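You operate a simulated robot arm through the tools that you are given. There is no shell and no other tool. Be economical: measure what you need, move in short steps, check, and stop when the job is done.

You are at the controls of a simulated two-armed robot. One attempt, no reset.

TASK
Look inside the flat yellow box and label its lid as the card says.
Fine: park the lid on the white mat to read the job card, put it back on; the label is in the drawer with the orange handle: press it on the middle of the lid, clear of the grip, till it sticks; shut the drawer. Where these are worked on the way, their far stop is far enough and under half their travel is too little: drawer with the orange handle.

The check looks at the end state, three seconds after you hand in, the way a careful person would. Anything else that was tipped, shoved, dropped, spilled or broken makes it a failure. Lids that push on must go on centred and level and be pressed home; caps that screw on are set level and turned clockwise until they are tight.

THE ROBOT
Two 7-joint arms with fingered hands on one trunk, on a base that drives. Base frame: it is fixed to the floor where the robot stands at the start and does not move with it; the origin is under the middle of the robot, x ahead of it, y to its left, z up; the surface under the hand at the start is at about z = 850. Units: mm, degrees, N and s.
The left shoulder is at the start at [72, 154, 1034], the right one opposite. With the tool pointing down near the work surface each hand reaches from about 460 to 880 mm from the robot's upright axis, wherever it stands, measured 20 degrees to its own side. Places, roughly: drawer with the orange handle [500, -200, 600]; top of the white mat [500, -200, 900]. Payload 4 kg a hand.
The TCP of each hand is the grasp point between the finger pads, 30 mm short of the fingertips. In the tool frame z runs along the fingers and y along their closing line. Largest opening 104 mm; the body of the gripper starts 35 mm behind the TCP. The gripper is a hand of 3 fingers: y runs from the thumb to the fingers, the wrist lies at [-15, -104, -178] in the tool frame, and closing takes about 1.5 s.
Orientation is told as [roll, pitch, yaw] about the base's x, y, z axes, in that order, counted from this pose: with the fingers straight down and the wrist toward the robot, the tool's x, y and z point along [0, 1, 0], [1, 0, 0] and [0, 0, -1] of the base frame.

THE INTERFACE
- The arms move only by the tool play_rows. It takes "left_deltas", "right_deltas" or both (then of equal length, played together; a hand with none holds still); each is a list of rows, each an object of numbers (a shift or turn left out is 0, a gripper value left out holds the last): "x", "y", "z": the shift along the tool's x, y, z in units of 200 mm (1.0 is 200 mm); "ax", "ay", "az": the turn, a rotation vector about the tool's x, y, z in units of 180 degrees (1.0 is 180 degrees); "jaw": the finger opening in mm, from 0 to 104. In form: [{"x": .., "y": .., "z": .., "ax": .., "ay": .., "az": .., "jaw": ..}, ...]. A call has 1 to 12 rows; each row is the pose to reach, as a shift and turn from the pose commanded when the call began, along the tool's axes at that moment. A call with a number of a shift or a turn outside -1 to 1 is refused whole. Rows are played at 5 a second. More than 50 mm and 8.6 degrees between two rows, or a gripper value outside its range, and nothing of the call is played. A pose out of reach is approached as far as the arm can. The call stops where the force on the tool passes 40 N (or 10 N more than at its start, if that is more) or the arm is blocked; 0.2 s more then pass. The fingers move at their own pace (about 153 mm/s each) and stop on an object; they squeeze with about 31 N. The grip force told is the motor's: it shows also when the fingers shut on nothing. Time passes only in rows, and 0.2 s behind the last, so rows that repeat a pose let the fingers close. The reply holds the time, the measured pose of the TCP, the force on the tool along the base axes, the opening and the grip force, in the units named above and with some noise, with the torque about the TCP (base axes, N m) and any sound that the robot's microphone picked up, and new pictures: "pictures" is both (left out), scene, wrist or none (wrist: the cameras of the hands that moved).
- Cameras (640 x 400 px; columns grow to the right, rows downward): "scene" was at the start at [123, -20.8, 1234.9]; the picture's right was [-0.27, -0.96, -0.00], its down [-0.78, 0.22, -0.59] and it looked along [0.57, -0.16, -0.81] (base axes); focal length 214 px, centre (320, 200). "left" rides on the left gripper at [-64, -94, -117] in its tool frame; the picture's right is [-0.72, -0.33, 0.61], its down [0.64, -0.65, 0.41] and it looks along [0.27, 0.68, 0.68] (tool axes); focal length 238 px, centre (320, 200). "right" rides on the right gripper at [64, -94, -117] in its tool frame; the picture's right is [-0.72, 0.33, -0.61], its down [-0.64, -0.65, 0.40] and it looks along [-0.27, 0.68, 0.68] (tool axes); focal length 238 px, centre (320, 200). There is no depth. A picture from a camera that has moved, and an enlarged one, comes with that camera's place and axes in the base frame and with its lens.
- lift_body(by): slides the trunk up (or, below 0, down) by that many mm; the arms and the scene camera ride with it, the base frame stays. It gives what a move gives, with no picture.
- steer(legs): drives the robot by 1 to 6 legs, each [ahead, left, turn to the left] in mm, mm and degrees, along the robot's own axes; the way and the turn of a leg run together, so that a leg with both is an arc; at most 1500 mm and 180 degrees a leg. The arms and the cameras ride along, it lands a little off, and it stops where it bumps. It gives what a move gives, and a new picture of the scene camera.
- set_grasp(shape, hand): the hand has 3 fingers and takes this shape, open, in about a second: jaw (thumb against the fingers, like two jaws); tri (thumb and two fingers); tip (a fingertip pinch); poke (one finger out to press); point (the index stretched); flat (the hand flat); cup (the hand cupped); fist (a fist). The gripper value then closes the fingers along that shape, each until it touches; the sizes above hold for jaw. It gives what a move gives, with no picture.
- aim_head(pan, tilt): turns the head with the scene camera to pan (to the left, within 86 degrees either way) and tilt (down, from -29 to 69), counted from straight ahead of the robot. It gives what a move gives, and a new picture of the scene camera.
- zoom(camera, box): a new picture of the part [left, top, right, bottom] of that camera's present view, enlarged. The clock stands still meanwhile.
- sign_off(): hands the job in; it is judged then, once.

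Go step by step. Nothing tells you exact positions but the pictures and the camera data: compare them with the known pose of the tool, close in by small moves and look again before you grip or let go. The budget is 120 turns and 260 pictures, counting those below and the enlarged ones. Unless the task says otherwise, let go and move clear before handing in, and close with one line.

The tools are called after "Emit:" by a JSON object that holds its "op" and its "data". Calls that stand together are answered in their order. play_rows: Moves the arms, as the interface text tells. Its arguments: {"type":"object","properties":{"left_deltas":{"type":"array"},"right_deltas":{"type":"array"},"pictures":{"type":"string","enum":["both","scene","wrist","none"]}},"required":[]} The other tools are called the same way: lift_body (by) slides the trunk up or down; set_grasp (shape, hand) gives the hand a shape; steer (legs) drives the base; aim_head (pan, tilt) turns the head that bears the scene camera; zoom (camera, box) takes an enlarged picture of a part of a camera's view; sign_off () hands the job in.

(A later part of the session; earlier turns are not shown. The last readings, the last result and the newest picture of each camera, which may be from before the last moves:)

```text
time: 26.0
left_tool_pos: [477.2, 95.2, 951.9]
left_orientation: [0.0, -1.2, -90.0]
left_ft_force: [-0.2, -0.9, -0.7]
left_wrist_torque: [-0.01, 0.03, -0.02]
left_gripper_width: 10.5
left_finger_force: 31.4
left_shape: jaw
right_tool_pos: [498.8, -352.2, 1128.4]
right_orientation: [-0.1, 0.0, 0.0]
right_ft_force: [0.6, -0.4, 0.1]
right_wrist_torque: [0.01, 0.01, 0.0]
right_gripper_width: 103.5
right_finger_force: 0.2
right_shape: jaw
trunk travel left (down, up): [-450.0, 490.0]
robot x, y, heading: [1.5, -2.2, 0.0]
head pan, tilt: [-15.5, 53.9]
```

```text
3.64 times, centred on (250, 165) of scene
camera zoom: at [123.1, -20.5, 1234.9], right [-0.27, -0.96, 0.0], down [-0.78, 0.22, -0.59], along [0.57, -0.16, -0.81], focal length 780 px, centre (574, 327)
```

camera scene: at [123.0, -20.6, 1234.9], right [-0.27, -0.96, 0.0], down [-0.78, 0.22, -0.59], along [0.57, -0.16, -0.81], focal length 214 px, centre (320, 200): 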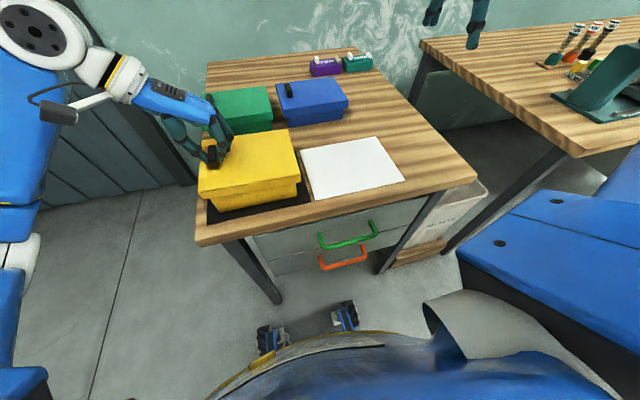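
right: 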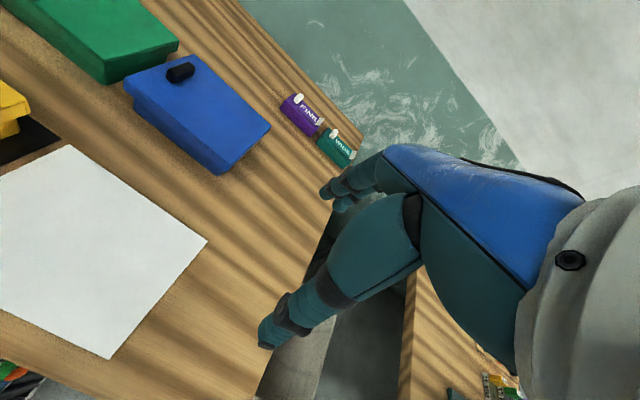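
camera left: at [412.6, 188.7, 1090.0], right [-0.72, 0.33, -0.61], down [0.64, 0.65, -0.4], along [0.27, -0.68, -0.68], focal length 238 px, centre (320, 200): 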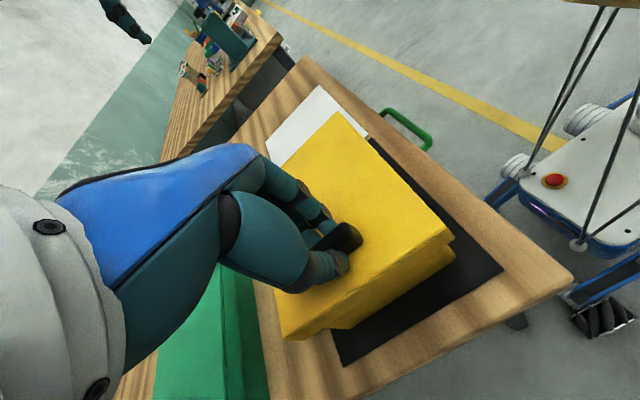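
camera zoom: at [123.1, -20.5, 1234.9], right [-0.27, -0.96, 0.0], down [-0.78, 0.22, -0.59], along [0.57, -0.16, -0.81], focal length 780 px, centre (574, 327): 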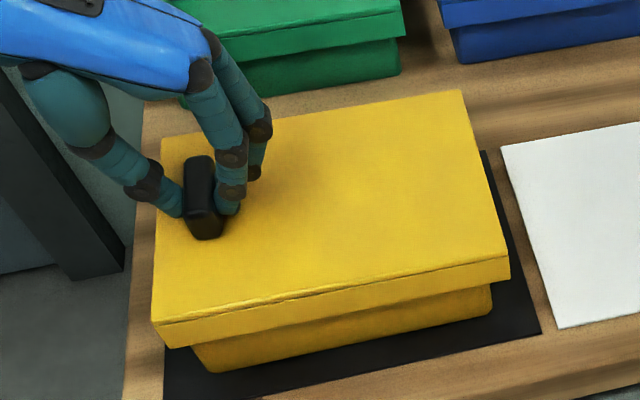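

The lid now matches its original height, with about 1.5 mm of rightward offset. I'll correct that and press lightly down.

Emit:
{"op": "play_rows", "data": {"left_deltas": [{"y": -0.01}, {"y": -0.01, "z": 0.005}, {"y": -0.01, "z": 0.01}, {"y": -0.01, "z": 0.015}, {"y": -0.01, "z": 0.015}], "pictures": "none"}}

Emit:
{"op": "zoom", "data": {"camera": "scene", "box": [190, 110, 310, 220]}}

```text
time: 27.2
left_tool_pos: [476.2, 97.8, 950.4]
left_orientation: [0.2, -1.3, -89.9]
left_ft_force: [2.0, 1.7, 15.6]
left_wrist_torque: [0.02, -0.03, 0.03]
left_gripper_width: 10.7
left_finger_force: 30.9
left_shape: jaw
right_tool_pos: [496.9, -352.8, 1130.2]
right_orientation: [0.0, -0.1, 0.0]
right_ft_force: [0.1, -0.5, -0.3]
right_wrist_torque: [0.02, -0.03, 0.02]
right_gripper_width: 103.6
right_finger_force: 0.1
right_shape: jaw
trunk travel left (down, up): [-450.0, 490.0]
robot x, y, heading: [1.1, -0.6, 0.0]
head pan, tilt: [-15.5, 53.9]
```

```text
3.64 times, centred on (250, 165) of scene
camera zoom: at [121.4, -20.4, 1235.3], right [-0.27, -0.96, 0.0], down [-0.78, 0.22, -0.59], along [0.57, -0.16, -0.81], focal length 780 px, centre (574, 327)
```

zoom: 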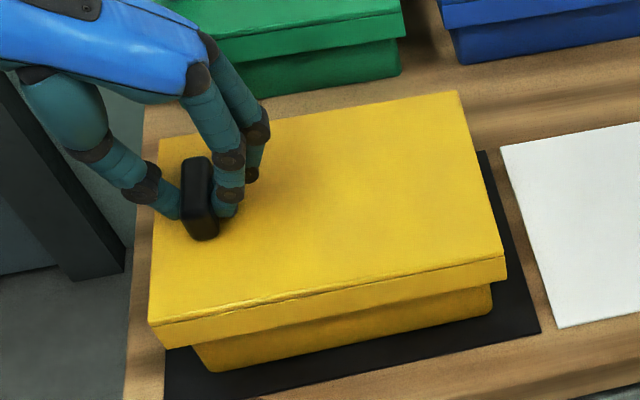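

It is seated and matches the original picture. I'll release and back the hand off upward.

Emit:
{"op": "play_rows", "data": {"left_deltas": [{"z": -0.01}, {"z": -0.01, "jaw": 40}, {"z": -0.01, "jaw": 40}, {"z": -0.01, "jaw": 40}, {"z": -0.1, "ax": 0.007}, {"z": -0.25, "ax": 0.007}, {"z": -0.4, "ax": 0.007}, {"z": -0.4, "ax": 0.007}], "pictures": "wrist"}}

Emit:
{"op": "zoom", "data": {"camera": "scene", "box": [190, 110, 310, 220]}}

```text
time: 29.0
left_tool_pos: [476.9, 98.5, 1030.5]
left_orientation: [0.1, 0.0, -90.0]
left_ft_force: [0.6, -0.3, 0.4]
left_wrist_torque: [0.01, 0.01, 0.01]
left_gripper_width: 39.8
left_finger_force: 0.1
left_shape: jaw
right_tool_pos: [498.5, -352.6, 1128.8]
right_orientation: [0.0, 0.0, 0.1]
right_ft_force: [-0.5, -0.3, 0.0]
right_wrist_torque: [-0.01, 0.02, 0.01]
right_gripper_width: 103.9
right_finger_force: 0.1
right_shape: jaw
trunk travel left (down, up): [-450.0, 490.0]
robot x, y, heading: [-1.4, -3.7, -0.1]
head pan, tilt: [-15.5, 53.9]
camera left: at [412.8, 192.5, 1147.6], right [-0.72, 0.33, -0.61], down [0.64, 0.65, -0.4], along [0.27, -0.68, -0.68], focal length 238 px, centre (320, 200)
```

left: 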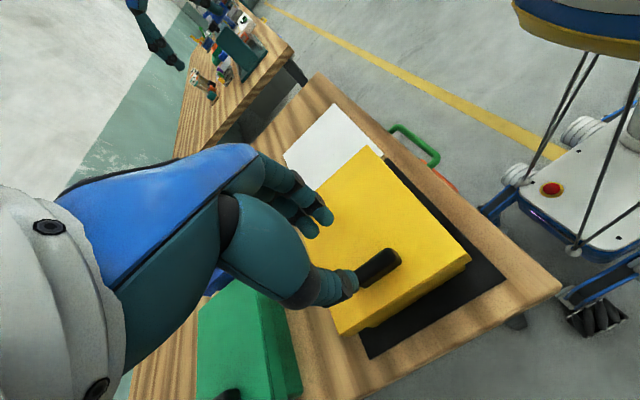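

```text
3.64 times, centred on (250, 165) of scene
camera zoom: at [123.2, -20.5, 1234.9], right [-0.27, -0.96, 0.0], down [-0.78, 0.22, -0.59], along [0.57, -0.16, -0.81], focal length 780 px, centre (574, 327)
```

zoom: 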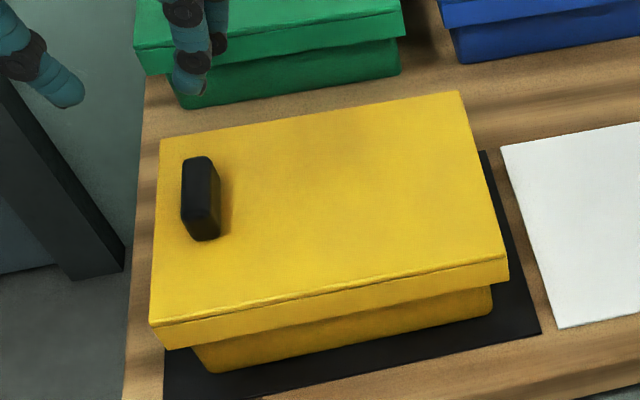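

The lid is back on within a couple of millimetres; I'll press it home later along with the label. Now I'll back the robot up and look at the drawer front.

Emit:
{"op": "steer", "data": {"legs": [[-420, 0, 0]]}}

Emit:
{"op": "aim_head", "data": {"pan": -14, "tilt": 45}}

```text
time: 31.6
left_tool_pos: [56.3, 98.4, 1031.0]
left_orientation: [0.1, 0.1, -90.0]
left_ft_force: [0.3, -0.2, -0.2]
left_wrist_torque: [0.01, 0.01, -0.03]
left_gripper_width: 40.1
left_finger_force: 0.0
left_shape: jaw
right_tool_pos: [79.0, -353.1, 1129.6]
right_orientation: [0.0, 0.0, 0.1]
right_ft_force: [0.1, -0.1, -0.1]
right_wrist_torque: [0.01, 0.01, 0.01]
right_gripper_width: 103.5
right_finger_force: 0.1
right_shape: jaw
trunk travel left (down, up): [-450.0, 490.0]
robot x, y, heading: [-422.2, 0.3, 0.2]
head pan, tilt: [-15.5, 53.9]
camera scene: at [-297.0, -20.5, 1234.8], right [-0.27, -0.96, 0.0], down [-0.78, 0.22, -0.59], along [0.57, -0.16, -0.81], focal length 214 px, centre (320, 200)
```

scene: 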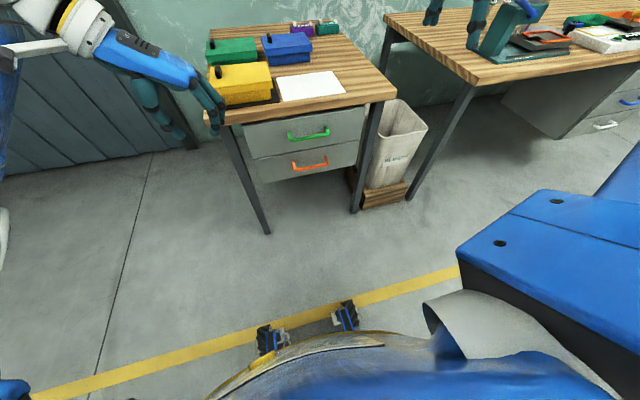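

```text
time: 32.3
left_tool_pos: [53.6, 99.2, 1031.7]
left_orientation: [0.1, 0.0, -89.9]
left_ft_force: [0.0, 0.3, -0.7]
left_wrist_torque: [-0.02, -0.01, 0.0]
left_gripper_width: 40.0
left_finger_force: 0.1
left_shape: jaw
right_tool_pos: [75.9, -352.9, 1130.4]
right_orientation: [0.1, -0.2, 0.1]
right_ft_force: [0.2, 0.6, -0.1]
right_wrist_torque: [-0.02, 0.0, 0.02]
right_gripper_width: 103.8
right_finger_force: 0.0
right_shape: jaw
trunk travel left (down, up): [-450.0, 490.0]
robot x, y, heading: [-421.9, -4.8, -0.0]
head pan, tilt: [-14.0, 45.0]
camera scene: at [-289.7, -20.7, 1246.9], right [-0.24, -0.97, 0.0], down [-0.69, 0.17, -0.71], along [0.68, -0.17, -0.71], focal length 214 px, centre (320, 200)
```

scene: 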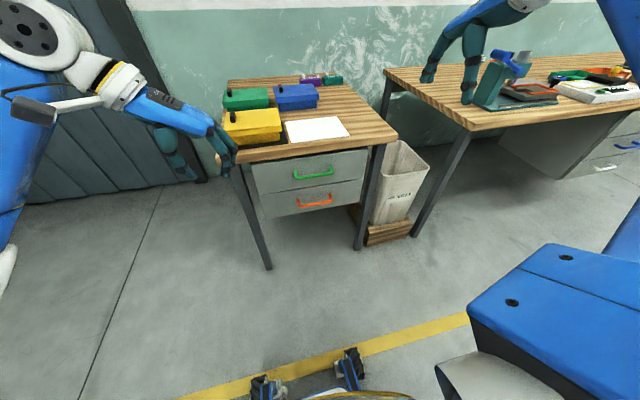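

Emit:
{"op": "zoom", "data": {"camera": "scene", "box": [220, 110, 400, 230]}}

Emit:
{"op": "lift_body", "data": {"by": -280}}

Emit:
{"op": "aim_head", "data": {"pan": -14, "tilt": 35}}

Emit:
{"op": "zoom", "data": {"camera": "scene", "box": [220, 80, 400, 200]}}

```text
3.33 times, centred on (310, 170) of scene
camera zoom: at [-289.7, -20.7, 1246.9], right [-0.24, -0.97, 0.0], down [-0.69, 0.17, -0.71], along [0.68, -0.17, -0.71], focal length 715 px, centre (353, 300)
```

zoom: 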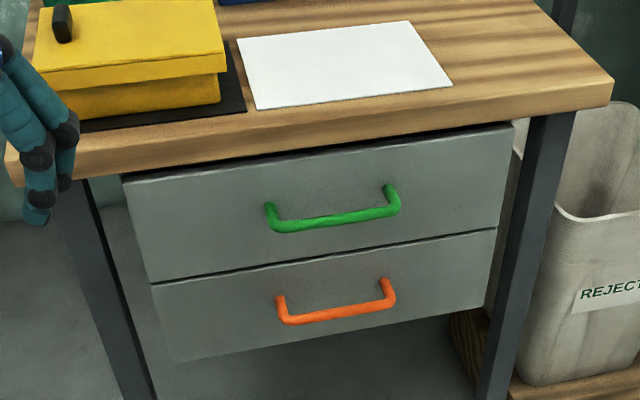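

```text
time: 35.1
left_tool_pos: [55.3, 99.0, 750.4]
left_orientation: [0.1, 0.0, -90.0]
left_ft_force: [-0.3, -0.4, 0.0]
left_wrist_torque: [0.0, 0.0, -0.02]
left_gripper_width: 39.7
left_finger_force: 0.2
left_shape: jaw
right_tool_pos: [76.5, -352.1, 850.2]
right_orientation: [0.0, 0.0, 0.1]
right_ft_force: [-0.6, -0.2, 0.2]
right_wrist_torque: [0.0, -0.02, 0.0]
right_gripper_width: 103.7
right_finger_force: 0.1
right_shape: jaw
trunk travel left (down, up): [-170.0, 770.0]
robot x, y, heading: [-422.6, 0.5, -0.3]
head pan, tilt: [-14.0, 45.0]
```

```text
time: 35.8
left_tool_pos: [54.0, 98.8, 751.1]
left_orientation: [0.1, 0.0, -90.1]
left_ft_force: [-0.7, -0.5, -0.5]
left_wrist_torque: [-0.02, 0.02, 0.0]
left_gripper_width: 39.7
left_finger_force: 0.0
left_shape: jaw
right_tool_pos: [77.0, -353.8, 849.7]
right_orientation: [0.1, -0.1, 0.1]
right_ft_force: [-0.5, 1.0, 0.0]
right_wrist_torque: [-0.02, 0.0, -0.01]
right_gripper_width: 103.7
right_finger_force: 0.0
right_shape: jaw
trunk travel left (down, up): [-170.0, 770.0]
robot x, y, heading: [-418.3, 1.1, 0.2]
head pan, tilt: [-14.0, 35.0]
camera scene: at [-283.3, -22.1, 981.6], right [-0.24, -0.97, 0.0], down [-0.56, 0.14, -0.82], along [0.79, -0.2, -0.58], focal length 214 px, centre (320, 200)
```

scene: 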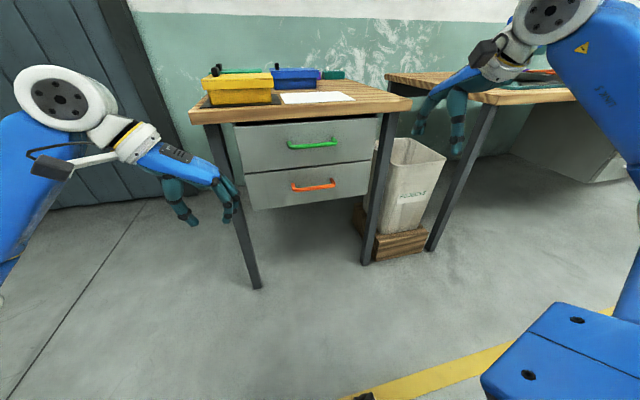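

```text
3.33 times, centred on (310, 140) of scene
camera zoom: at [-283.3, -22.1, 981.6], right [-0.24, -0.97, 0.0], down [-0.56, 0.14, -0.82], along [0.79, -0.2, -0.58], focal length 715 px, centre (353, 400)
```

zoom: 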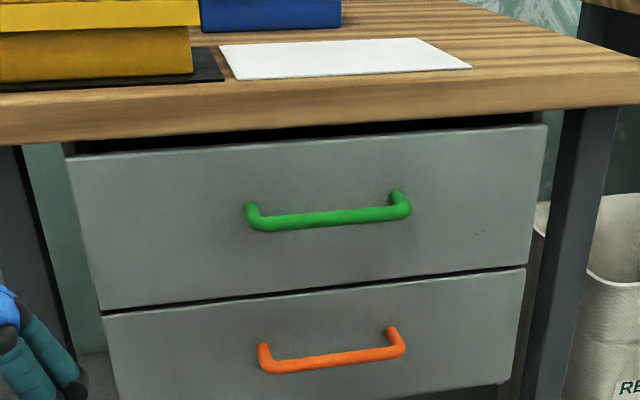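

The orange bar sits at about [309, -153, 600], 130 mm long with a 40 mm standoff; the green one is 150 mm above. I'll back off another 100 mm for pulling room, then bring the right hand in with the fingers pitched forward.

Emit:
{"op": "steer", "data": {"legs": [[-100, 0, 0]]}}

Emit:
{"op": "play_rows", "data": {"right_deltas": [{"x": 0.06, "y": 0.06, "z": 0.06, "ax": -0.0417}, {"x": 0.12, "y": 0.12, "z": 0.12, "ax": -0.0833}, {"x": 0.19, "y": 0.18, "z": 0.2, "ax": -0.125}, {"x": 0.26, "y": 0.24, "z": 0.28, "ax": -0.1667}, {"x": 0.33, "y": 0.3, "z": 0.36, "ax": -0.2083}, {"x": 0.4, "y": 0.36, "z": 0.44, "ax": -0.25}, {"x": 0.46, "y": 0.43, "z": 0.52, "ax": -0.2917}, {"x": 0.52, "y": 0.5, "z": 0.6, "ax": -0.3333}, {"x": 0.52, "y": 0.5, "z": 0.6, "ax": -0.3333, "jaw": 60}]}}

```text
time: 37.0
left_tool_pos: [-46.0, 99.1, 751.7]
left_orientation: [0.1, 0.0, -90.0]
left_ft_force: [0.1, -0.7, 1.1]
left_wrist_torque: [-0.04, -0.03, -0.01]
left_gripper_width: 39.8
left_finger_force: 0.0
left_shape: jaw
right_tool_pos: [-25.4, -352.1, 850.8]
right_orientation: [0.2, -0.1, 0.1]
right_ft_force: [0.2, 0.4, -0.3]
right_wrist_torque: [-0.02, 0.01, 0.01]
right_gripper_width: 103.7
right_finger_force: 0.0
right_shape: jaw
trunk travel left (down, up): [-170.0, 770.0]
robot x, y, heading: [-523.2, 1.4, 0.0]
head pan, tilt: [-14.0, 35.0]
camera scene: at [-383.7, -22.4, 981.9], right [-0.24, -0.97, 0.0], down [-0.56, 0.14, -0.82], along [0.79, -0.2, -0.57], focal length 214 px, centre (320, 200)
```

scene: 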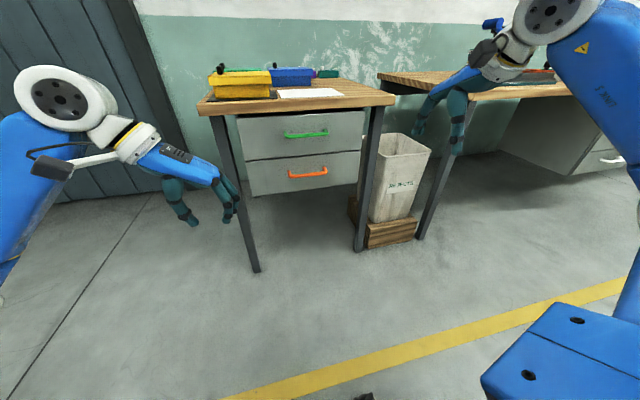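

```text
time: 39.0
left_tool_pos: [-45.4, 99.3, 752.8]
left_orientation: [0.2, 0.0, -90.2]
left_ft_force: [-0.4, -0.1, 0.1]
left_wrist_torque: [0.0, 0.0, -0.04]
left_gripper_width: 39.9
left_finger_force: 0.0
left_shape: jaw
right_tool_pos: [57.7, -235.8, 743.6]
right_orientation: [-0.8, -52.5, 7.1]
right_ft_force: [0.5, 0.3, -0.3]
right_wrist_torque: [-0.02, -0.02, 0.0]
right_gripper_width: 60.6
right_finger_force: 0.0
right_shape: jaw
right hand out of reach, approached as far as the arm can: row 7, 8, 9
trunk travel left (down, up): [-170.0, 770.0]
robot x, y, heading: [-519.9, -1.3, 0.0]
head pan, tilt: [-14.0, 35.0]
camera scene: at [-382.8, -21.5, 981.8], right [-0.24, -0.97, 0.0], down [-0.56, 0.14, -0.82], along [0.79, -0.2, -0.58], focal length 214 px, centre (320, 200)
camera right: at [-98.1, -190.0, 740.0], right [-0.2, -0.74, 0.64], down [0.0, -0.65, -0.76], along [0.98, -0.16, 0.13], focal length 238 px, centre (320, 200)
```

scene: 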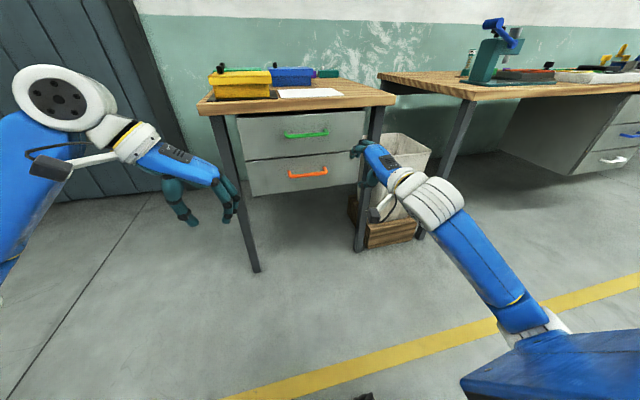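
right: 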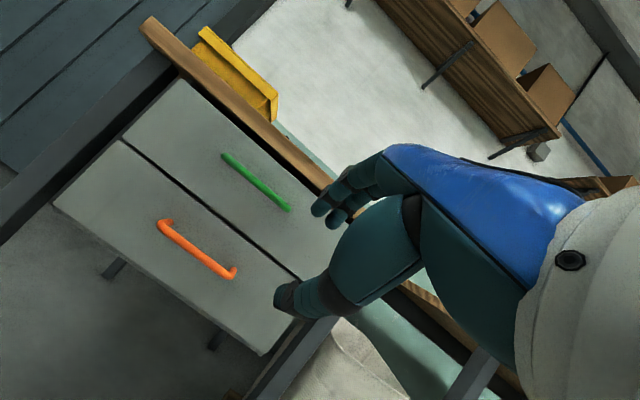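

The full forward pitch hit a wrist limit, so I'll use about -45° instead. That still clears the green handle. Next is a pre-grip pose 80 mm short of the orange bar.

Emit:
{"op": "play_rows", "data": {"right_deltas": [{"ax": 0.04, "x": 0.05}, {"ax": 0.0833, "x": 0.12, "z": 0.1}, {"ax": 0.0833, "x": 0.2, "y": 0.03, "z": 0.26}, {"ax": 0.0833, "x": 0.3, "y": 0.06, "z": 0.42}, {"ax": 0.0833, "x": 0.4, "y": 0.1, "z": 0.58}, {"ax": 0.0833, "x": 0.475, "y": 0.14, "z": 0.74}, {"ax": 0.0833, "x": 0.475, "y": 0.14, "z": 0.9, "jaw": 40}, {"ax": 0.0833, "x": 0.475, "y": 0.14, "z": 0.9, "jaw": 40}]}}

Emit:
{"op": "zoom", "data": {"camera": "scene", "box": [220, 80, 400, 200]}}

```text
time: 40.8
left_tool_pos: [-47.0, 97.3, 751.6]
left_orientation: [0.0, 0.0, -90.2]
left_ft_force: [-0.2, 0.2, 0.2]
left_wrist_torque: [-0.02, 0.06, -0.01]
left_gripper_width: 39.7
left_finger_force: 0.0
left_shape: jaw
right_tool_pos: [207.2, -143.5, 660.3]
right_orientation: [-0.4, -37.2, 6.9]
right_ft_force: [-0.1, -0.3, -0.1]
right_wrist_torque: [-0.02, -0.01, 0.01]
right_gripper_width: 40.0
right_finger_force: 0.1
right_shape: jaw
right hand out of reach, approached as far as the arm can: row 7, 8
trunk travel left (down, up): [-170.0, 770.0]
robot x, y, heading: [-517.3, -3.1, -0.0]
head pan, tilt: [-14.0, 35.0]
camera scene: at [-382.6, -22.8, 981.7], right [-0.24, -0.97, 0.0], down [-0.56, 0.14, -0.82], along [0.79, -0.2, -0.58], focal length 214 px, centre (320, 200)
camera right: at [55.4, -96.9, 697.3], right [-0.03, -0.72, 0.69], down [-0.2, -0.67, -0.71], along [0.98, -0.16, -0.13], focal length 238 px, centre (320, 200)
```

scene: 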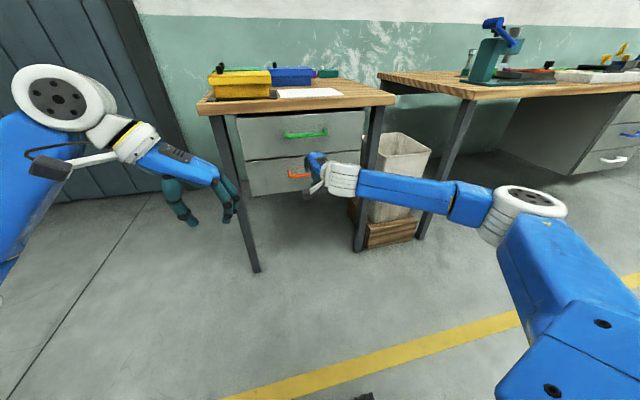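
right: 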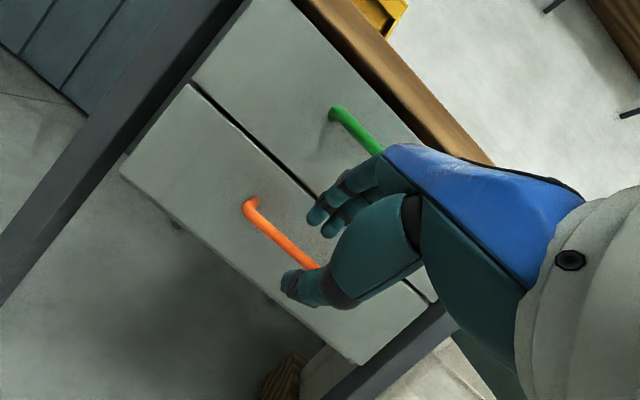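

```text
3.33 times, centred on (310, 140) of scene
camera zoom: at [-382.6, -22.8, 981.7], right [-0.24, -0.97, 0.0], down [-0.56, 0.14, -0.82], along [0.79, -0.2, -0.58], focal length 715 px, centre (353, 400)
```

zoom: 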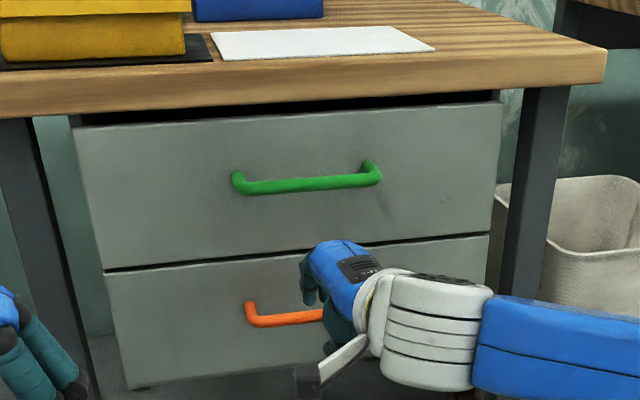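

The wrist is still at its limit. Lowering the trunk should angle the forearm up and make the pitch reachable, so I'll do that and raise the hand to match.

Emit:
{"op": "lift_body", "data": {"by": -160}}

Emit:
{"op": "play_rows", "data": {"right_deltas": [{"y": -0.08, "z": -0.15}, {"y": 0.03, "z": -0.26}, {"y": 0.14, "z": -0.37}, {"y": 0.25, "z": -0.48}, {"y": 0.36, "z": -0.59}, {"y": 0.46, "z": -0.67}, {"y": 0.46, "z": -0.67}]}}

```text
time: 42.6
left_tool_pos: [-46.5, 100.1, 592.1]
left_orientation: [0.2, 0.0, -90.0]
left_ft_force: [0.1, 0.4, -0.2]
left_wrist_torque: [-0.01, -0.05, 0.01]
left_gripper_width: 39.5
left_finger_force: 0.1
left_shape: jaw
right_tool_pos: [206.8, -142.3, 500.8]
right_orientation: [-0.4, -37.1, 6.9]
right_ft_force: [0.4, 0.3, 0.5]
right_wrist_torque: [-0.02, 0.01, -0.01]
right_gripper_width: 39.8
right_finger_force: 0.0
right_shape: jaw
trunk travel left (down, up): [-10.0, 930.0]
robot x, y, heading: [-520.1, 2.2, -0.0]
head pan, tilt: [-14.0, 35.0]
```

```text
time: 44.2
left_tool_pos: [-45.2, 99.1, 590.9]
left_orientation: [0.2, -0.1, -89.9]
left_ft_force: [0.2, -0.4, -0.3]
left_wrist_torque: [0.0, -0.01, 0.01]
left_gripper_width: 39.9
left_finger_force: 0.1
left_shape: jaw
right_tool_pos: [199.6, -142.3, 661.5]
right_orientation: [-0.4, -37.1, 6.9]
right_ft_force: [0.4, -0.4, 0.4]
right_wrist_torque: [0.0, -0.02, -0.02]
right_gripper_width: 40.2
right_finger_force: 0.0
right_shape: jaw
trunk travel left (down, up): [-10.0, 930.0]
robot x, y, heading: [-516.4, -0.7, -0.3]
head pan, tilt: [-14.0, 35.0]
camera scene: at [-382.5, -21.6, 821.6], right [-0.24, -0.97, 0.0], down [-0.56, 0.14, -0.82], along [0.79, -0.2, -0.58], focal length 214 px, centre (320, 200)
camera right: at [47.7, -95.3, 699.2], right [-0.03, -0.72, 0.69], down [-0.2, -0.67, -0.71], along [0.98, -0.16, -0.13], focal length 238 px, centre (320, 200)
```

scene: 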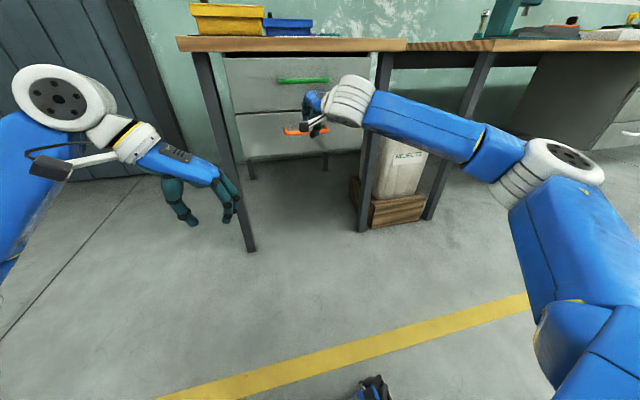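
right: 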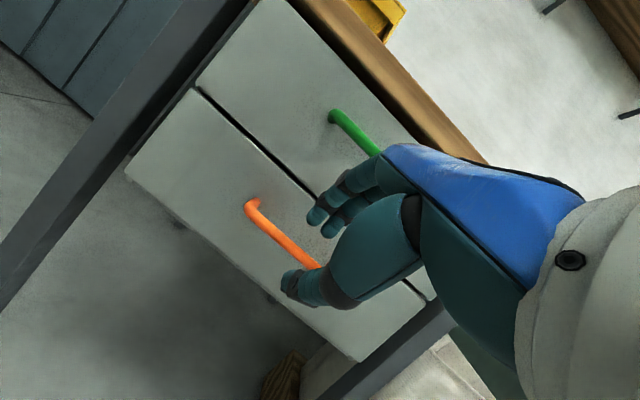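

Emit:
{"op": "play_rows", "data": {"right_deltas": [{"ax": -0.015, "ay": -0.012, "az": 0.016}, {"ax": -0.03, "ay": -0.0233, "az": 0.031}, {"ax": -0.044, "ay": -0.0233, "az": 0.031}, {"ax": -0.044, "ay": -0.0233, "az": 0.031}], "pictures": "none"}}

```text
time: 45.2
left_tool_pos: [-47.0, 98.4, 591.3]
left_orientation: [0.2, 0.1, -90.0]
left_ft_force: [-0.7, 0.1, -0.6]
left_wrist_torque: [0.0, 0.0, 0.0]
left_gripper_width: 39.8
left_finger_force: 0.0
left_shape: jaw
right_tool_pos: [199.1, -142.7, 663.1]
right_orientation: [0.2, -45.1, -0.4]
right_ft_force: [1.1, 0.6, -0.3]
right_wrist_torque: [0.0, 0.03, 0.0]
right_gripper_width: 40.2
right_finger_force: 0.0
right_shape: jaw
trunk travel left (down, up): [-10.0, 930.0]
robot x, y, heading: [-518.9, -0.9, 0.1]
head pan, tilt: [-14.0, 35.0]
```

Orientation is now right. I'll move to about 40 mm short of the bar and look.

Emit:
{"op": "play_rows", "data": {"right_deltas": [{"x": -0.03, "y": 0.08, "z": 0.08}, {"x": -0.05, "y": 0.163, "z": 0.163}, {"x": -0.05, "y": 0.163, "z": 0.26}, {"x": -0.05, "y": 0.163, "z": 0.363}, {"x": -0.05, "y": 0.163, "z": 0.363}]}}

Emit:
{"op": "zoom", "data": {"camera": "right", "box": [180, 120, 420, 320]}}

Emit:
{"op": "zoom", "data": {"camera": "scene", "box": [220, 60, 400, 180]}}

```text
time: 46.4
left_tool_pos: [-46.5, 99.1, 591.4]
left_orientation: [0.1, 0.0, -90.0]
left_ft_force: [0.1, 0.5, -0.3]
left_wrist_torque: [-0.01, 0.0, 0.03]
left_gripper_width: 39.6
left_finger_force: 0.0
left_shape: jaw
right_tool_pos: [274.3, -153.1, 634.3]
right_orientation: [0.2, -45.1, -0.4]
right_ft_force: [-0.3, -0.4, 0.2]
right_wrist_torque: [0.0, -0.02, -0.01]
right_gripper_width: 40.5
right_finger_force: 0.0
right_shape: jaw
trunk travel left (down, up): [-10.0, 930.0]
robot x, y, heading: [-517.0, -3.2, 0.1]
head pan, tilt: [-14.0, 35.0]
camera scene: at [-382.3, -21.5, 821.6], right [-0.24, -0.97, 0.0], down [-0.56, 0.14, -0.82], along [0.79, -0.2, -0.58], focal length 214 px, centre (320, 200)
camera right: at [125.8, -88.2, 651.2], right [-0.21, -0.72, 0.66], down [-0.18, -0.64, -0.75], along [0.96, -0.27, 0.0], focal length 238 px, centre (320, 200)
```

scene: 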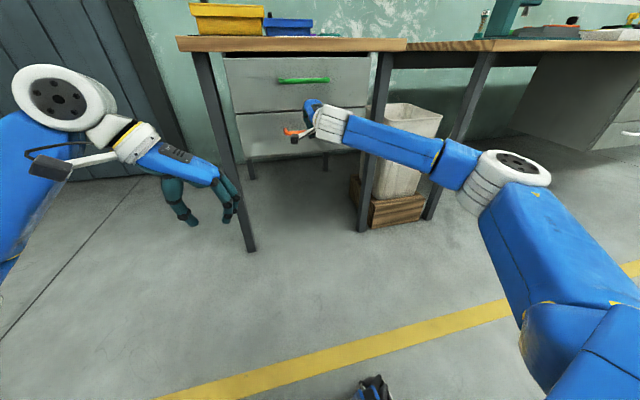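
right: 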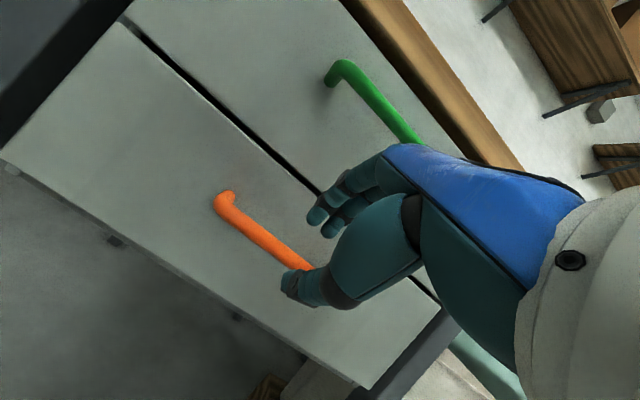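

```text
2.00 times, centred on (300, 220) of right
camera zoom: at [125.8, -88.2, 651.2], right [-0.21, -0.72, 0.66], down [-0.18, -0.64, -0.75], along [0.96, -0.27, 0.0], focal length 477 px, centre (360, 160)
```

zoom: 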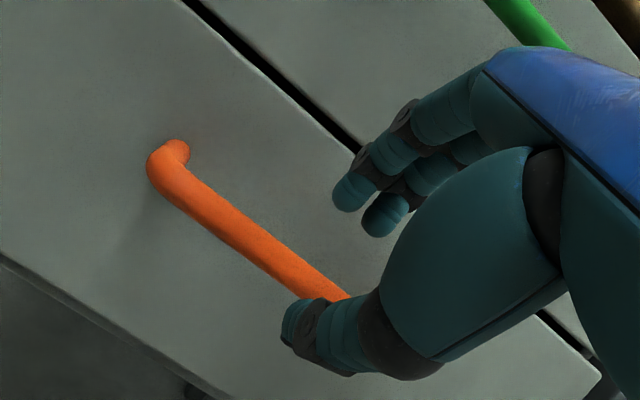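

```text
3.33 times, centred on (310, 120) of scene
camera zoom: at [-382.3, -21.5, 821.6], right [-0.24, -0.97, 0.0], down [-0.56, 0.14, -0.82], along [0.79, -0.2, -0.58], focal length 715 px, centre (353, 467)
```

zoom: 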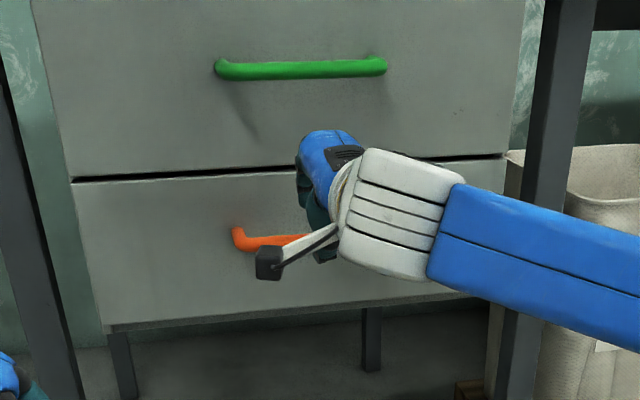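

The bar is centred between the fingers. I'll advance 38 mm along the fingers and close.

Emit:
{"op": "play_rows", "data": {"right_deltas": [{"jaw": 34}, {"z": 0.07}, {"z": 0.13}, {"z": 0.185}, {"z": 0.185, "jaw": 0}, {"z": 0.185, "jaw": 0}, {"z": 0.185, "jaw": 0}, {"z": 0.185, "jaw": 0}, {"z": 0.185, "jaw": 0}], "pictures": "wrist"}}

```text
time: 48.4
left_tool_pos: [-46.2, 99.4, 592.1]
left_orientation: [0.2, 0.1, -90.0]
left_ft_force: [0.2, 0.1, 0.4]
left_wrist_torque: [-0.02, -0.05, -0.01]
left_gripper_width: 39.6
left_finger_force: 0.0
left_shape: jaw
right_tool_pos: [299.6, -152.5, 608.9]
right_orientation: [0.1, -45.1, -0.3]
right_ft_force: [-6.3, -1.2, 1.5]
right_wrist_torque: [-0.01, 0.08, -0.01]
right_gripper_width: 6.9
right_finger_force: 30.6
right_shape: jaw
trunk travel left (down, up): [-10.0, 930.0]
robot x, y, heading: [-518.9, 1.4, -0.1]
head pan, tilt: [-14.0, 35.0]
camera right: at [151.1, -88.9, 625.3], right [-0.21, -0.72, 0.66], down [-0.18, -0.64, -0.75], along [0.96, -0.27, 0.0], focal length 238 px, centre (320, 200)
```

right: 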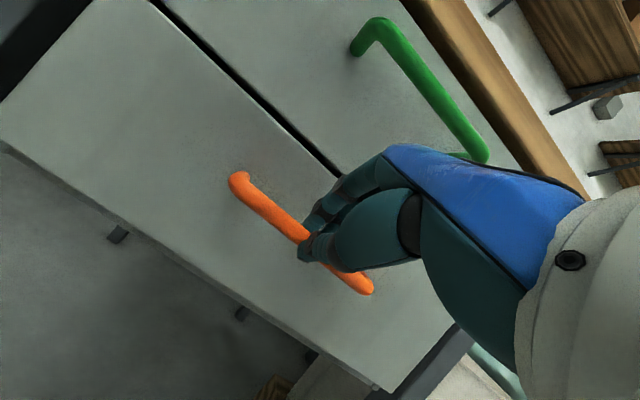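

The bar is gripped. I'll pull straight toward the robot.

Emit:
{"op": "play_rows", "data": {"right_deltas": [{"y": -0.02, "z": -0.02}, {"y": -0.06, "z": -0.06}, {"y": -0.11, "z": -0.11}, {"y": -0.17, "z": -0.17}, {"y": -0.23, "z": -0.23}, {"y": -0.29, "z": -0.29}, {"y": -0.35, "z": -0.35}, {"y": -0.41, "z": -0.41}, {"y": -0.47, "z": -0.47}, {"y": -0.53, "z": -0.53}, {"y": -0.58, "z": -0.58}, {"y": -0.6, "z": -0.6}]}}

```text
time: 51.0
left_tool_pos: [-46.9, 99.6, 592.4]
left_orientation: [0.3, 0.0, -90.0]
left_ft_force: [-0.6, 0.6, 0.2]
left_wrist_torque: [-0.02, 0.03, 0.0]
left_gripper_width: 40.0
left_finger_force: 0.1
left_shape: jaw
right_tool_pos: [130.8, -152.6, 608.4]
right_orientation: [0.3, -45.1, -0.6]
right_ft_force: [0.9, -6.3, 6.4]
right_wrist_torque: [-0.05, -0.18, -0.14]
right_gripper_width: 6.7
right_finger_force: 31.2
right_shape: jaw
trunk travel left (down, up): [-10.0, 930.0]
robot x, y, heading: [-519.6, 0.7, 0.2]
head pan, tilt: [-14.0, 35.0]
camera scene: at [-383.3, -22.3, 821.8], right [-0.24, -0.97, 0.0], down [-0.56, 0.14, -0.82], along [0.79, -0.2, -0.58], focal length 214 px, centre (320, 200)
camera right: at [-18.1, -88.0, 625.2], right [-0.21, -0.72, 0.66], down [-0.18, -0.64, -0.75], along [0.96, -0.27, 0.0], focal length 238 px, centre (320, 200)
```

scene: 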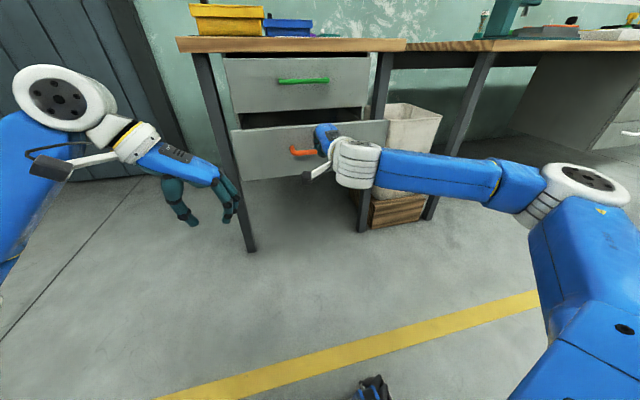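
right: 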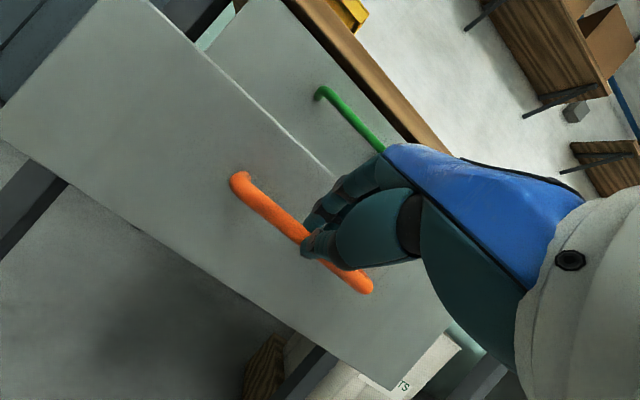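

It is open 170 mm and moving freely. I'll keep pulling toward the stop.

Emit:
{"op": "play_rows", "data": {"right_deltas": [{"y": -0.04, "z": -0.04}, {"y": -0.08, "z": -0.08}, {"y": -0.12, "z": -0.12}, {"y": -0.16, "z": -0.16}, {"y": -0.2, "z": -0.2}, {"y": -0.24, "z": -0.24}, {"y": -0.28, "z": -0.28}, {"y": -0.32, "z": -0.32}], "pictures": "wrist"}}

```text
time: 52.8
left_tool_pos: [-48.9, 100.2, 593.4]
left_orientation: [0.3, 0.1, -90.0]
left_ft_force: [0.0, -0.7, 0.2]
left_wrist_torque: [0.0, 0.0, -0.01]
left_gripper_width: 39.9
left_finger_force: 0.2
left_shape: jaw
right_tool_pos: [37.6, -150.6, 610.8]
right_orientation: [0.2, -45.4, -0.4]
right_ft_force: [-1.8, -1.3, 21.0]
right_wrist_torque: [0.0, -0.68, 0.06]
right_gripper_width: 7.4
right_finger_force: 30.9
right_shape: jaw
trunk travel left (down, up): [-10.0, 930.0]
robot x, y, heading: [-519.8, 4.3, 0.1]
head pan, tilt: [-14.0, 35.0]
camera right: at [-110.9, -86.3, 627.2], right [-0.21, -0.72, 0.66], down [-0.17, -0.64, -0.75], along [0.96, -0.27, 0.01], focal length 238 px, centre (320, 200)
```

right: 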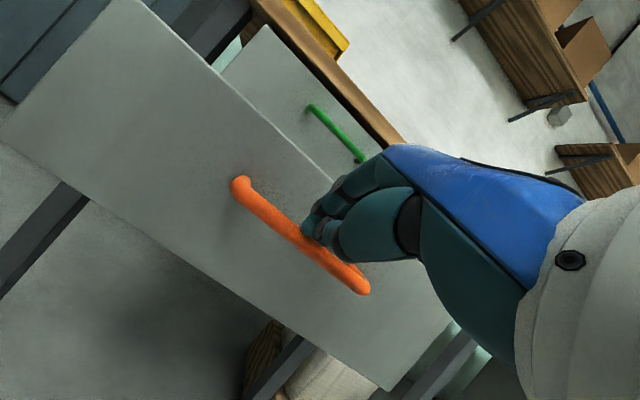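

It is open about 260 mm. I'll release and retreat the hand along the fingers, then raise the trunk to look into the drawer.

Emit:
{"op": "play_rows", "data": {"right_deltas": [{"jaw": 34}, {"jaw": 36}, {"jaw": 36}, {"z": -0.1}, {"z": -0.22}, {"z": -0.36}, {"z": -0.5}, {"z": -0.5}], "pictures": "none"}}

Emit:
{"op": "lift_body", "data": {"by": 340}}

Emit:
{"op": "aim_head", "data": {"pan": -16, "tilt": 50}}

```text
time: 54.6
left_tool_pos: [-46.4, 99.7, 592.6]
left_orientation: [0.1, -0.1, -90.0]
left_ft_force: [-0.2, -0.2, 0.0]
left_wrist_torque: [-0.01, 0.01, -0.01]
left_gripper_width: 39.8
left_finger_force: 0.0
left_shape: jaw
right_tool_pos: [-22.5, -149.8, 684.8]
right_orientation: [0.3, -45.1, -0.5]
right_ft_force: [0.4, -0.2, 0.5]
right_wrist_torque: [-0.01, -0.01, -0.03]
right_gripper_width: 35.8
right_finger_force: 0.1
right_shape: jaw
right hand out of reach, approached as far as the arm can: row 7, 8
trunk travel left (down, up): [-10.0, 930.0]
robot x, y, heading: [-518.5, -4.0, 0.0]
head pan, tilt: [-14.0, 35.0]
```

```text
time: 57.9
left_tool_pos: [-45.4, 99.0, 930.4]
left_orientation: [0.2, 0.0, -90.0]
left_ft_force: [-0.1, 0.1, 0.0]
left_wrist_torque: [0.03, 0.02, -0.02]
left_gripper_width: 39.6
left_finger_force: 0.1
left_shape: jaw
right_tool_pos: [-20.9, -148.5, 1023.6]
right_orientation: [0.2, -45.1, -0.4]
right_ft_force: [0.5, -0.7, 0.0]
right_wrist_torque: [0.01, -0.01, 0.01]
right_gripper_width: 36.1
right_finger_force: 0.0
right_shape: jaw
trunk travel left (down, up): [-350.0, 590.0]
robot x, y, heading: [-519.8, 0.7, -0.2]
head pan, tilt: [-14.0, 35.0]
```

```text
time: 58.7
left_tool_pos: [-46.3, 98.9, 932.0]
left_orientation: [0.1, 0.0, -90.0]
left_ft_force: [-0.1, -0.2, 0.3]
left_wrist_torque: [-0.03, -0.01, -0.01]
left_gripper_width: 39.8
left_finger_force: 0.1
left_shape: jaw
right_tool_pos: [-21.3, -149.2, 1023.3]
right_orientation: [0.2, -45.0, -0.4]
right_ft_force: [0.7, 0.6, 0.5]
right_wrist_torque: [0.01, 0.02, 0.01]
right_gripper_width: 36.0
right_finger_force: 0.0
right_shape: jaw
trunk travel left (down, up): [-350.0, 590.0]
robot x, y, heading: [-521.4, -1.8, 0.0]
head pan, tilt: [-16.0, 50.0]
camera scene: at [-393.3, -21.3, 1140.0], right [-0.28, -0.96, 0.0], down [-0.74, 0.21, -0.64], along [0.62, -0.18, -0.77], focal length 214 px, centre (320, 200)
```

scene: 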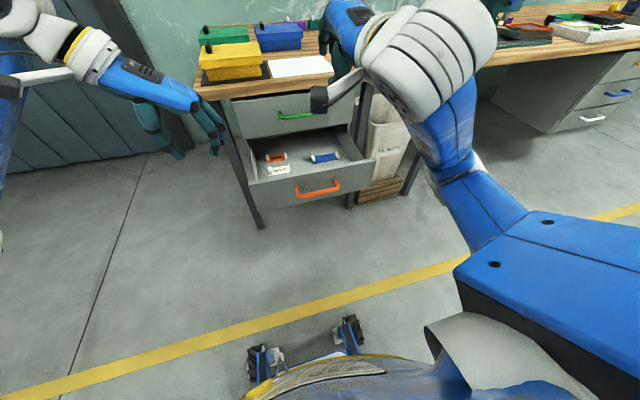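

Emit:
{"op": "zoom", "data": {"camera": "scene", "box": [225, 90, 385, 210]}}

Emit:
{"op": "zoom", "data": {"camera": "scene", "box": [250, 140, 320, 190]}}

```text
3.33 times, centred on (305, 150) of scene
camera zoom: at [-393.3, -21.3, 1140.0], right [-0.28, -0.96, 0.0], down [-0.74, 0.21, -0.64], along [0.62, -0.18, -0.77], focal length 715 px, centre (370, 367)
```

zoom: 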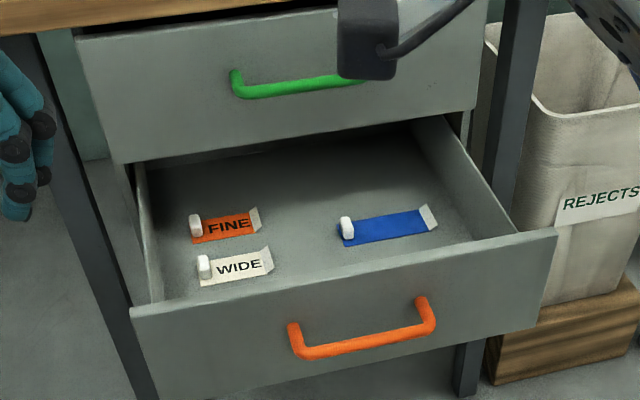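

```text
8.00 times, centred on (285, 165) of scene
camera zoom: at [-393.3, -21.3, 1140.0], right [-0.28, -0.96, 0.0], down [-0.74, 0.21, -0.64], along [0.62, -0.18, -0.77], focal length 1716 px, centre (600, 480)
```

zoom: 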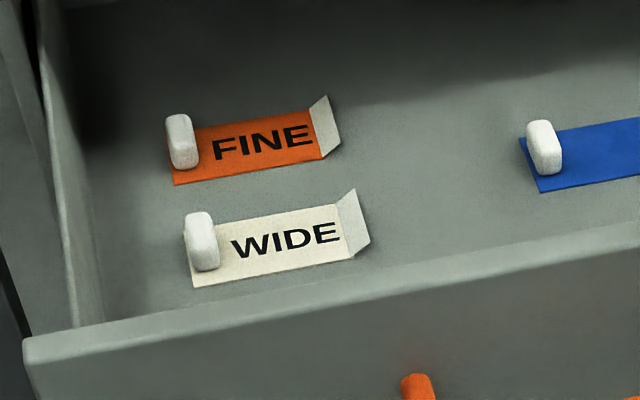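

The drawer holds FINE (orange), WIDE (white) and a blue label, each with a white knob at its left end. I'll take a second view from higher up to triangulate.

Emit:
{"op": "lift_body", "data": {"by": 300}}

Emit:
{"op": "aim_head", "data": {"pan": 0, "tilt": 55}}

Emit:
{"op": "zoom", "data": {"camera": "scene", "box": [270, 110, 390, 200]}}

```text
time: 61.7
left_tool_pos: [-44.8, 99.7, 1231.5]
left_orientation: [0.2, 0.0, -90.0]
left_ft_force: [-0.2, -0.1, 0.4]
left_wrist_torque: [-0.05, 0.01, 0.01]
left_gripper_width: 39.9
left_finger_force: 0.0
left_shape: jaw
right_tool_pos: [-20.0, -149.0, 1324.3]
right_orientation: [0.3, -45.0, -0.4]
right_ft_force: [0.8, -0.4, -0.4]
right_wrist_torque: [-0.01, -0.03, -0.03]
right_gripper_width: 35.9
right_finger_force: 0.1
right_shape: jaw
trunk travel left (down, up): [-650.0, 290.0]
robot x, y, heading: [-520.4, -3.5, -0.1]
head pan, tilt: [-16.0, 50.0]
```

```text
time: 62.5
left_tool_pos: [-46.2, 99.8, 1232.1]
left_orientation: [0.1, 0.0, -89.9]
left_ft_force: [0.2, 0.0, 0.3]
left_wrist_torque: [0.02, 0.03, -0.01]
left_gripper_width: 39.9
left_finger_force: 0.0
left_shape: jaw
right_tool_pos: [-21.0, -148.1, 1323.7]
right_orientation: [0.3, -45.0, -0.4]
right_ft_force: [-0.5, 0.7, -0.2]
right_wrist_torque: [-0.02, 0.0, 0.02]
right_gripper_width: 35.6
right_finger_force: 0.1
right_shape: jaw
trunk travel left (down, up): [-650.0, 290.0]
robot x, y, heading: [-521.5, 2.3, 0.1]
head pan, tilt: [0.0, 55.0]
camera scene: at [-394.3, 0.0, 1433.4], right [0.0, -1.0, 0.0], down [-0.82, 0.0, -0.57], along [0.57, 0.0, -0.82], focal length 214 px, centre (320, 200)
```

scene: 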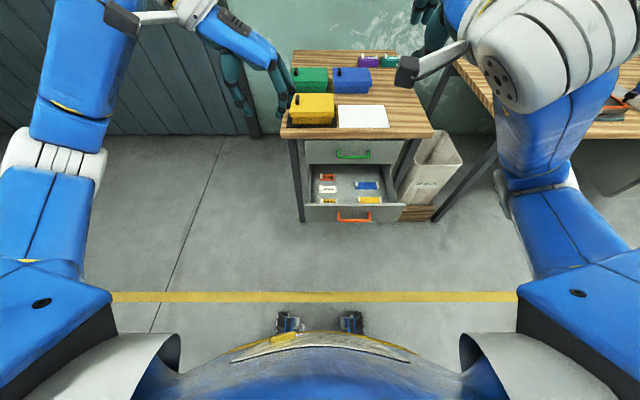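

```text
4.44 times, centred on (330, 155) of scene
camera zoom: at [-394.3, 0.0, 1433.4], right [0.0, -1.0, 0.0], down [-0.82, 0.0, -0.57], along [0.57, 0.0, -0.82], focal length 953 px, centre (276, 400)
```

zoom: 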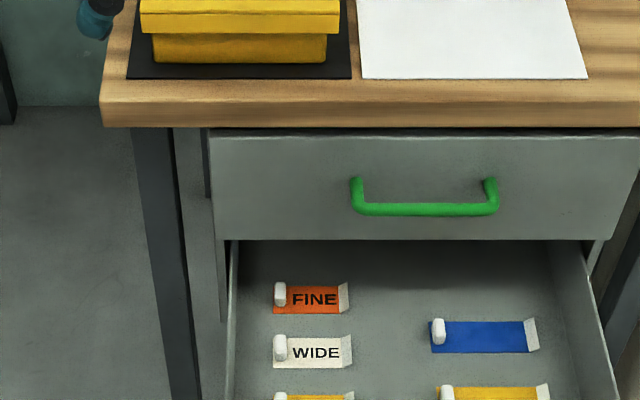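

Emit:
{"op": "zoom", "data": {"camera": "scene", "box": [290, 160, 410, 235]}}

```text
5.33 times, centred on (350, 198) of scene
camera zoom: at [-394.3, 0.0, 1433.4], right [0.0, -1.0, 0.0], down [-0.82, 0.0, -0.57], along [0.57, 0.0, -0.82], focal length 1144 px, centre (160, 213)
```

zoom: 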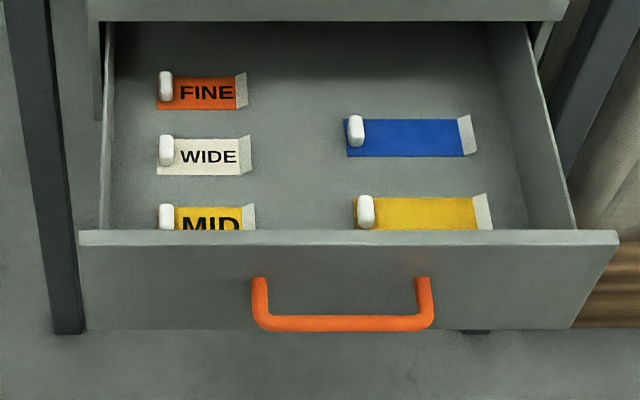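

FINE lies around x≈365, right at the edge of the upper drawer front, so the drawer must come out further. I'll lower the trunk, back up a little and pull again.

Emit:
{"op": "steer", "data": {"legs": [[-200, 0, 0]]}}

Emit:
{"op": "lift_body", "data": {"by": -640}}

Emit:
{"op": "aim_head", "data": {"pan": -14, "tilt": 30}}

Emit:
{"op": "zoom", "data": {"camera": "scene", "box": [220, 80, 400, 200]}}

```text
time: 64.1
left_tool_pos: [-241.0, 98.8, 1230.3]
left_orientation: [0.0, 0.1, -90.3]
left_ft_force: [0.0, -0.5, 0.1]
left_wrist_torque: [-0.02, 0.02, 0.02]
left_gripper_width: 39.6
left_finger_force: 0.1
left_shape: jaw
right_tool_pos: [-216.5, -149.7, 1321.6]
right_orientation: [0.2, -44.7, -0.6]
right_ft_force: [-0.7, -0.2, 0.4]
right_wrist_torque: [0.02, -0.01, -0.01]
right_gripper_width: 36.0
right_finger_force: 0.1
right_shape: jaw
trunk travel left (down, up): [-650.0, 290.0]
robot x, y, heading: [-721.5, -4.0, -0.0]
head pan, tilt: [0.0, 55.0]
camera scene: at [-588.8, 0.2, 1432.9], right [0.0, -1.0, 0.0], down [-0.82, 0.0, -0.57], along [0.57, 0.0, -0.82], focal length 214 px, centre (320, 200)
```

scene: 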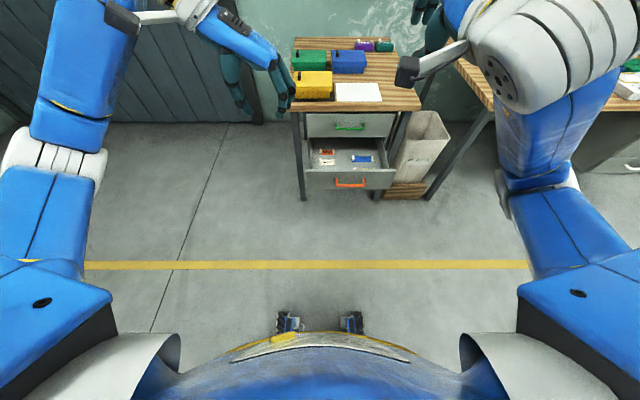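

```text
refused: -640 is not a number from -400 to 400
```

```text
time: 65.0
left_tool_pos: [-248.2, 97.7, 1233.0]
left_orientation: [0.3, 0.0, -90.2]
left_ft_force: [0.0, -0.6, 0.3]
left_wrist_torque: [0.01, 0.01, -0.04]
left_gripper_width: 39.9
left_finger_force: 0.0
left_shape: jaw
right_tool_pos: [-225.3, -149.9, 1325.2]
right_orientation: [0.2, -45.3, -0.6]
right_ft_force: [-1.1, -0.4, 0.0]
right_wrist_torque: [0.0, -0.02, -0.03]
right_gripper_width: 35.7
right_finger_force: 0.0
right_shape: jaw
trunk travel left (down, up): [-650.0, 290.0]
robot x, y, heading: [-722.2, 1.9, -0.1]
head pan, tilt: [-14.0, 30.0]
camera scene: at [-579.6, -21.7, 1469.5], right [-0.24, -0.97, 0.0], down [-0.49, 0.12, -0.86], along [0.84, -0.21, -0.5], focal length 214 px, centre (320, 200)
```

scene: 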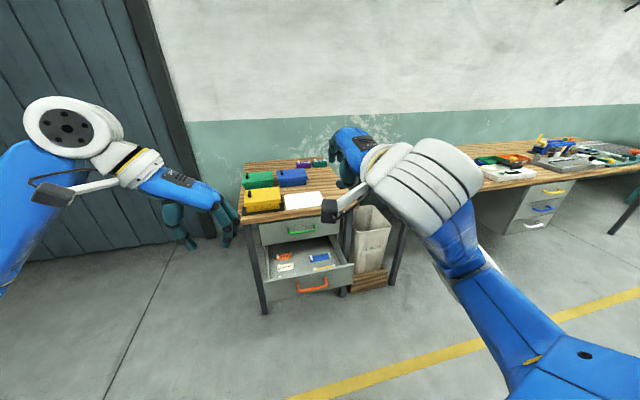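

```text
3.33 times, centred on (310, 140) of scene
camera zoom: at [-579.6, -21.7, 1469.5], right [-0.24, -0.97, 0.0], down [-0.49, 0.12, -0.86], along [0.84, -0.21, -0.5], focal length 715 px, centre (353, 400)
```

zoom: 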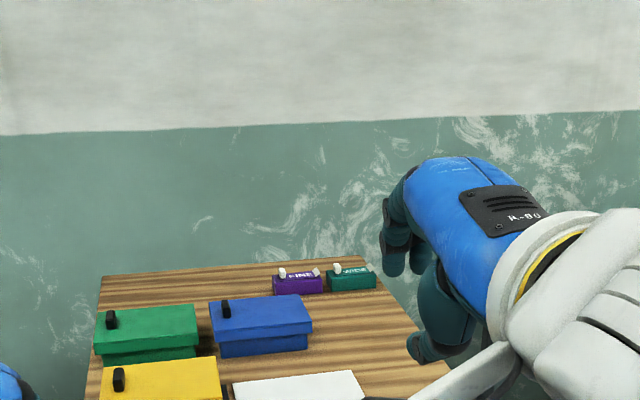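

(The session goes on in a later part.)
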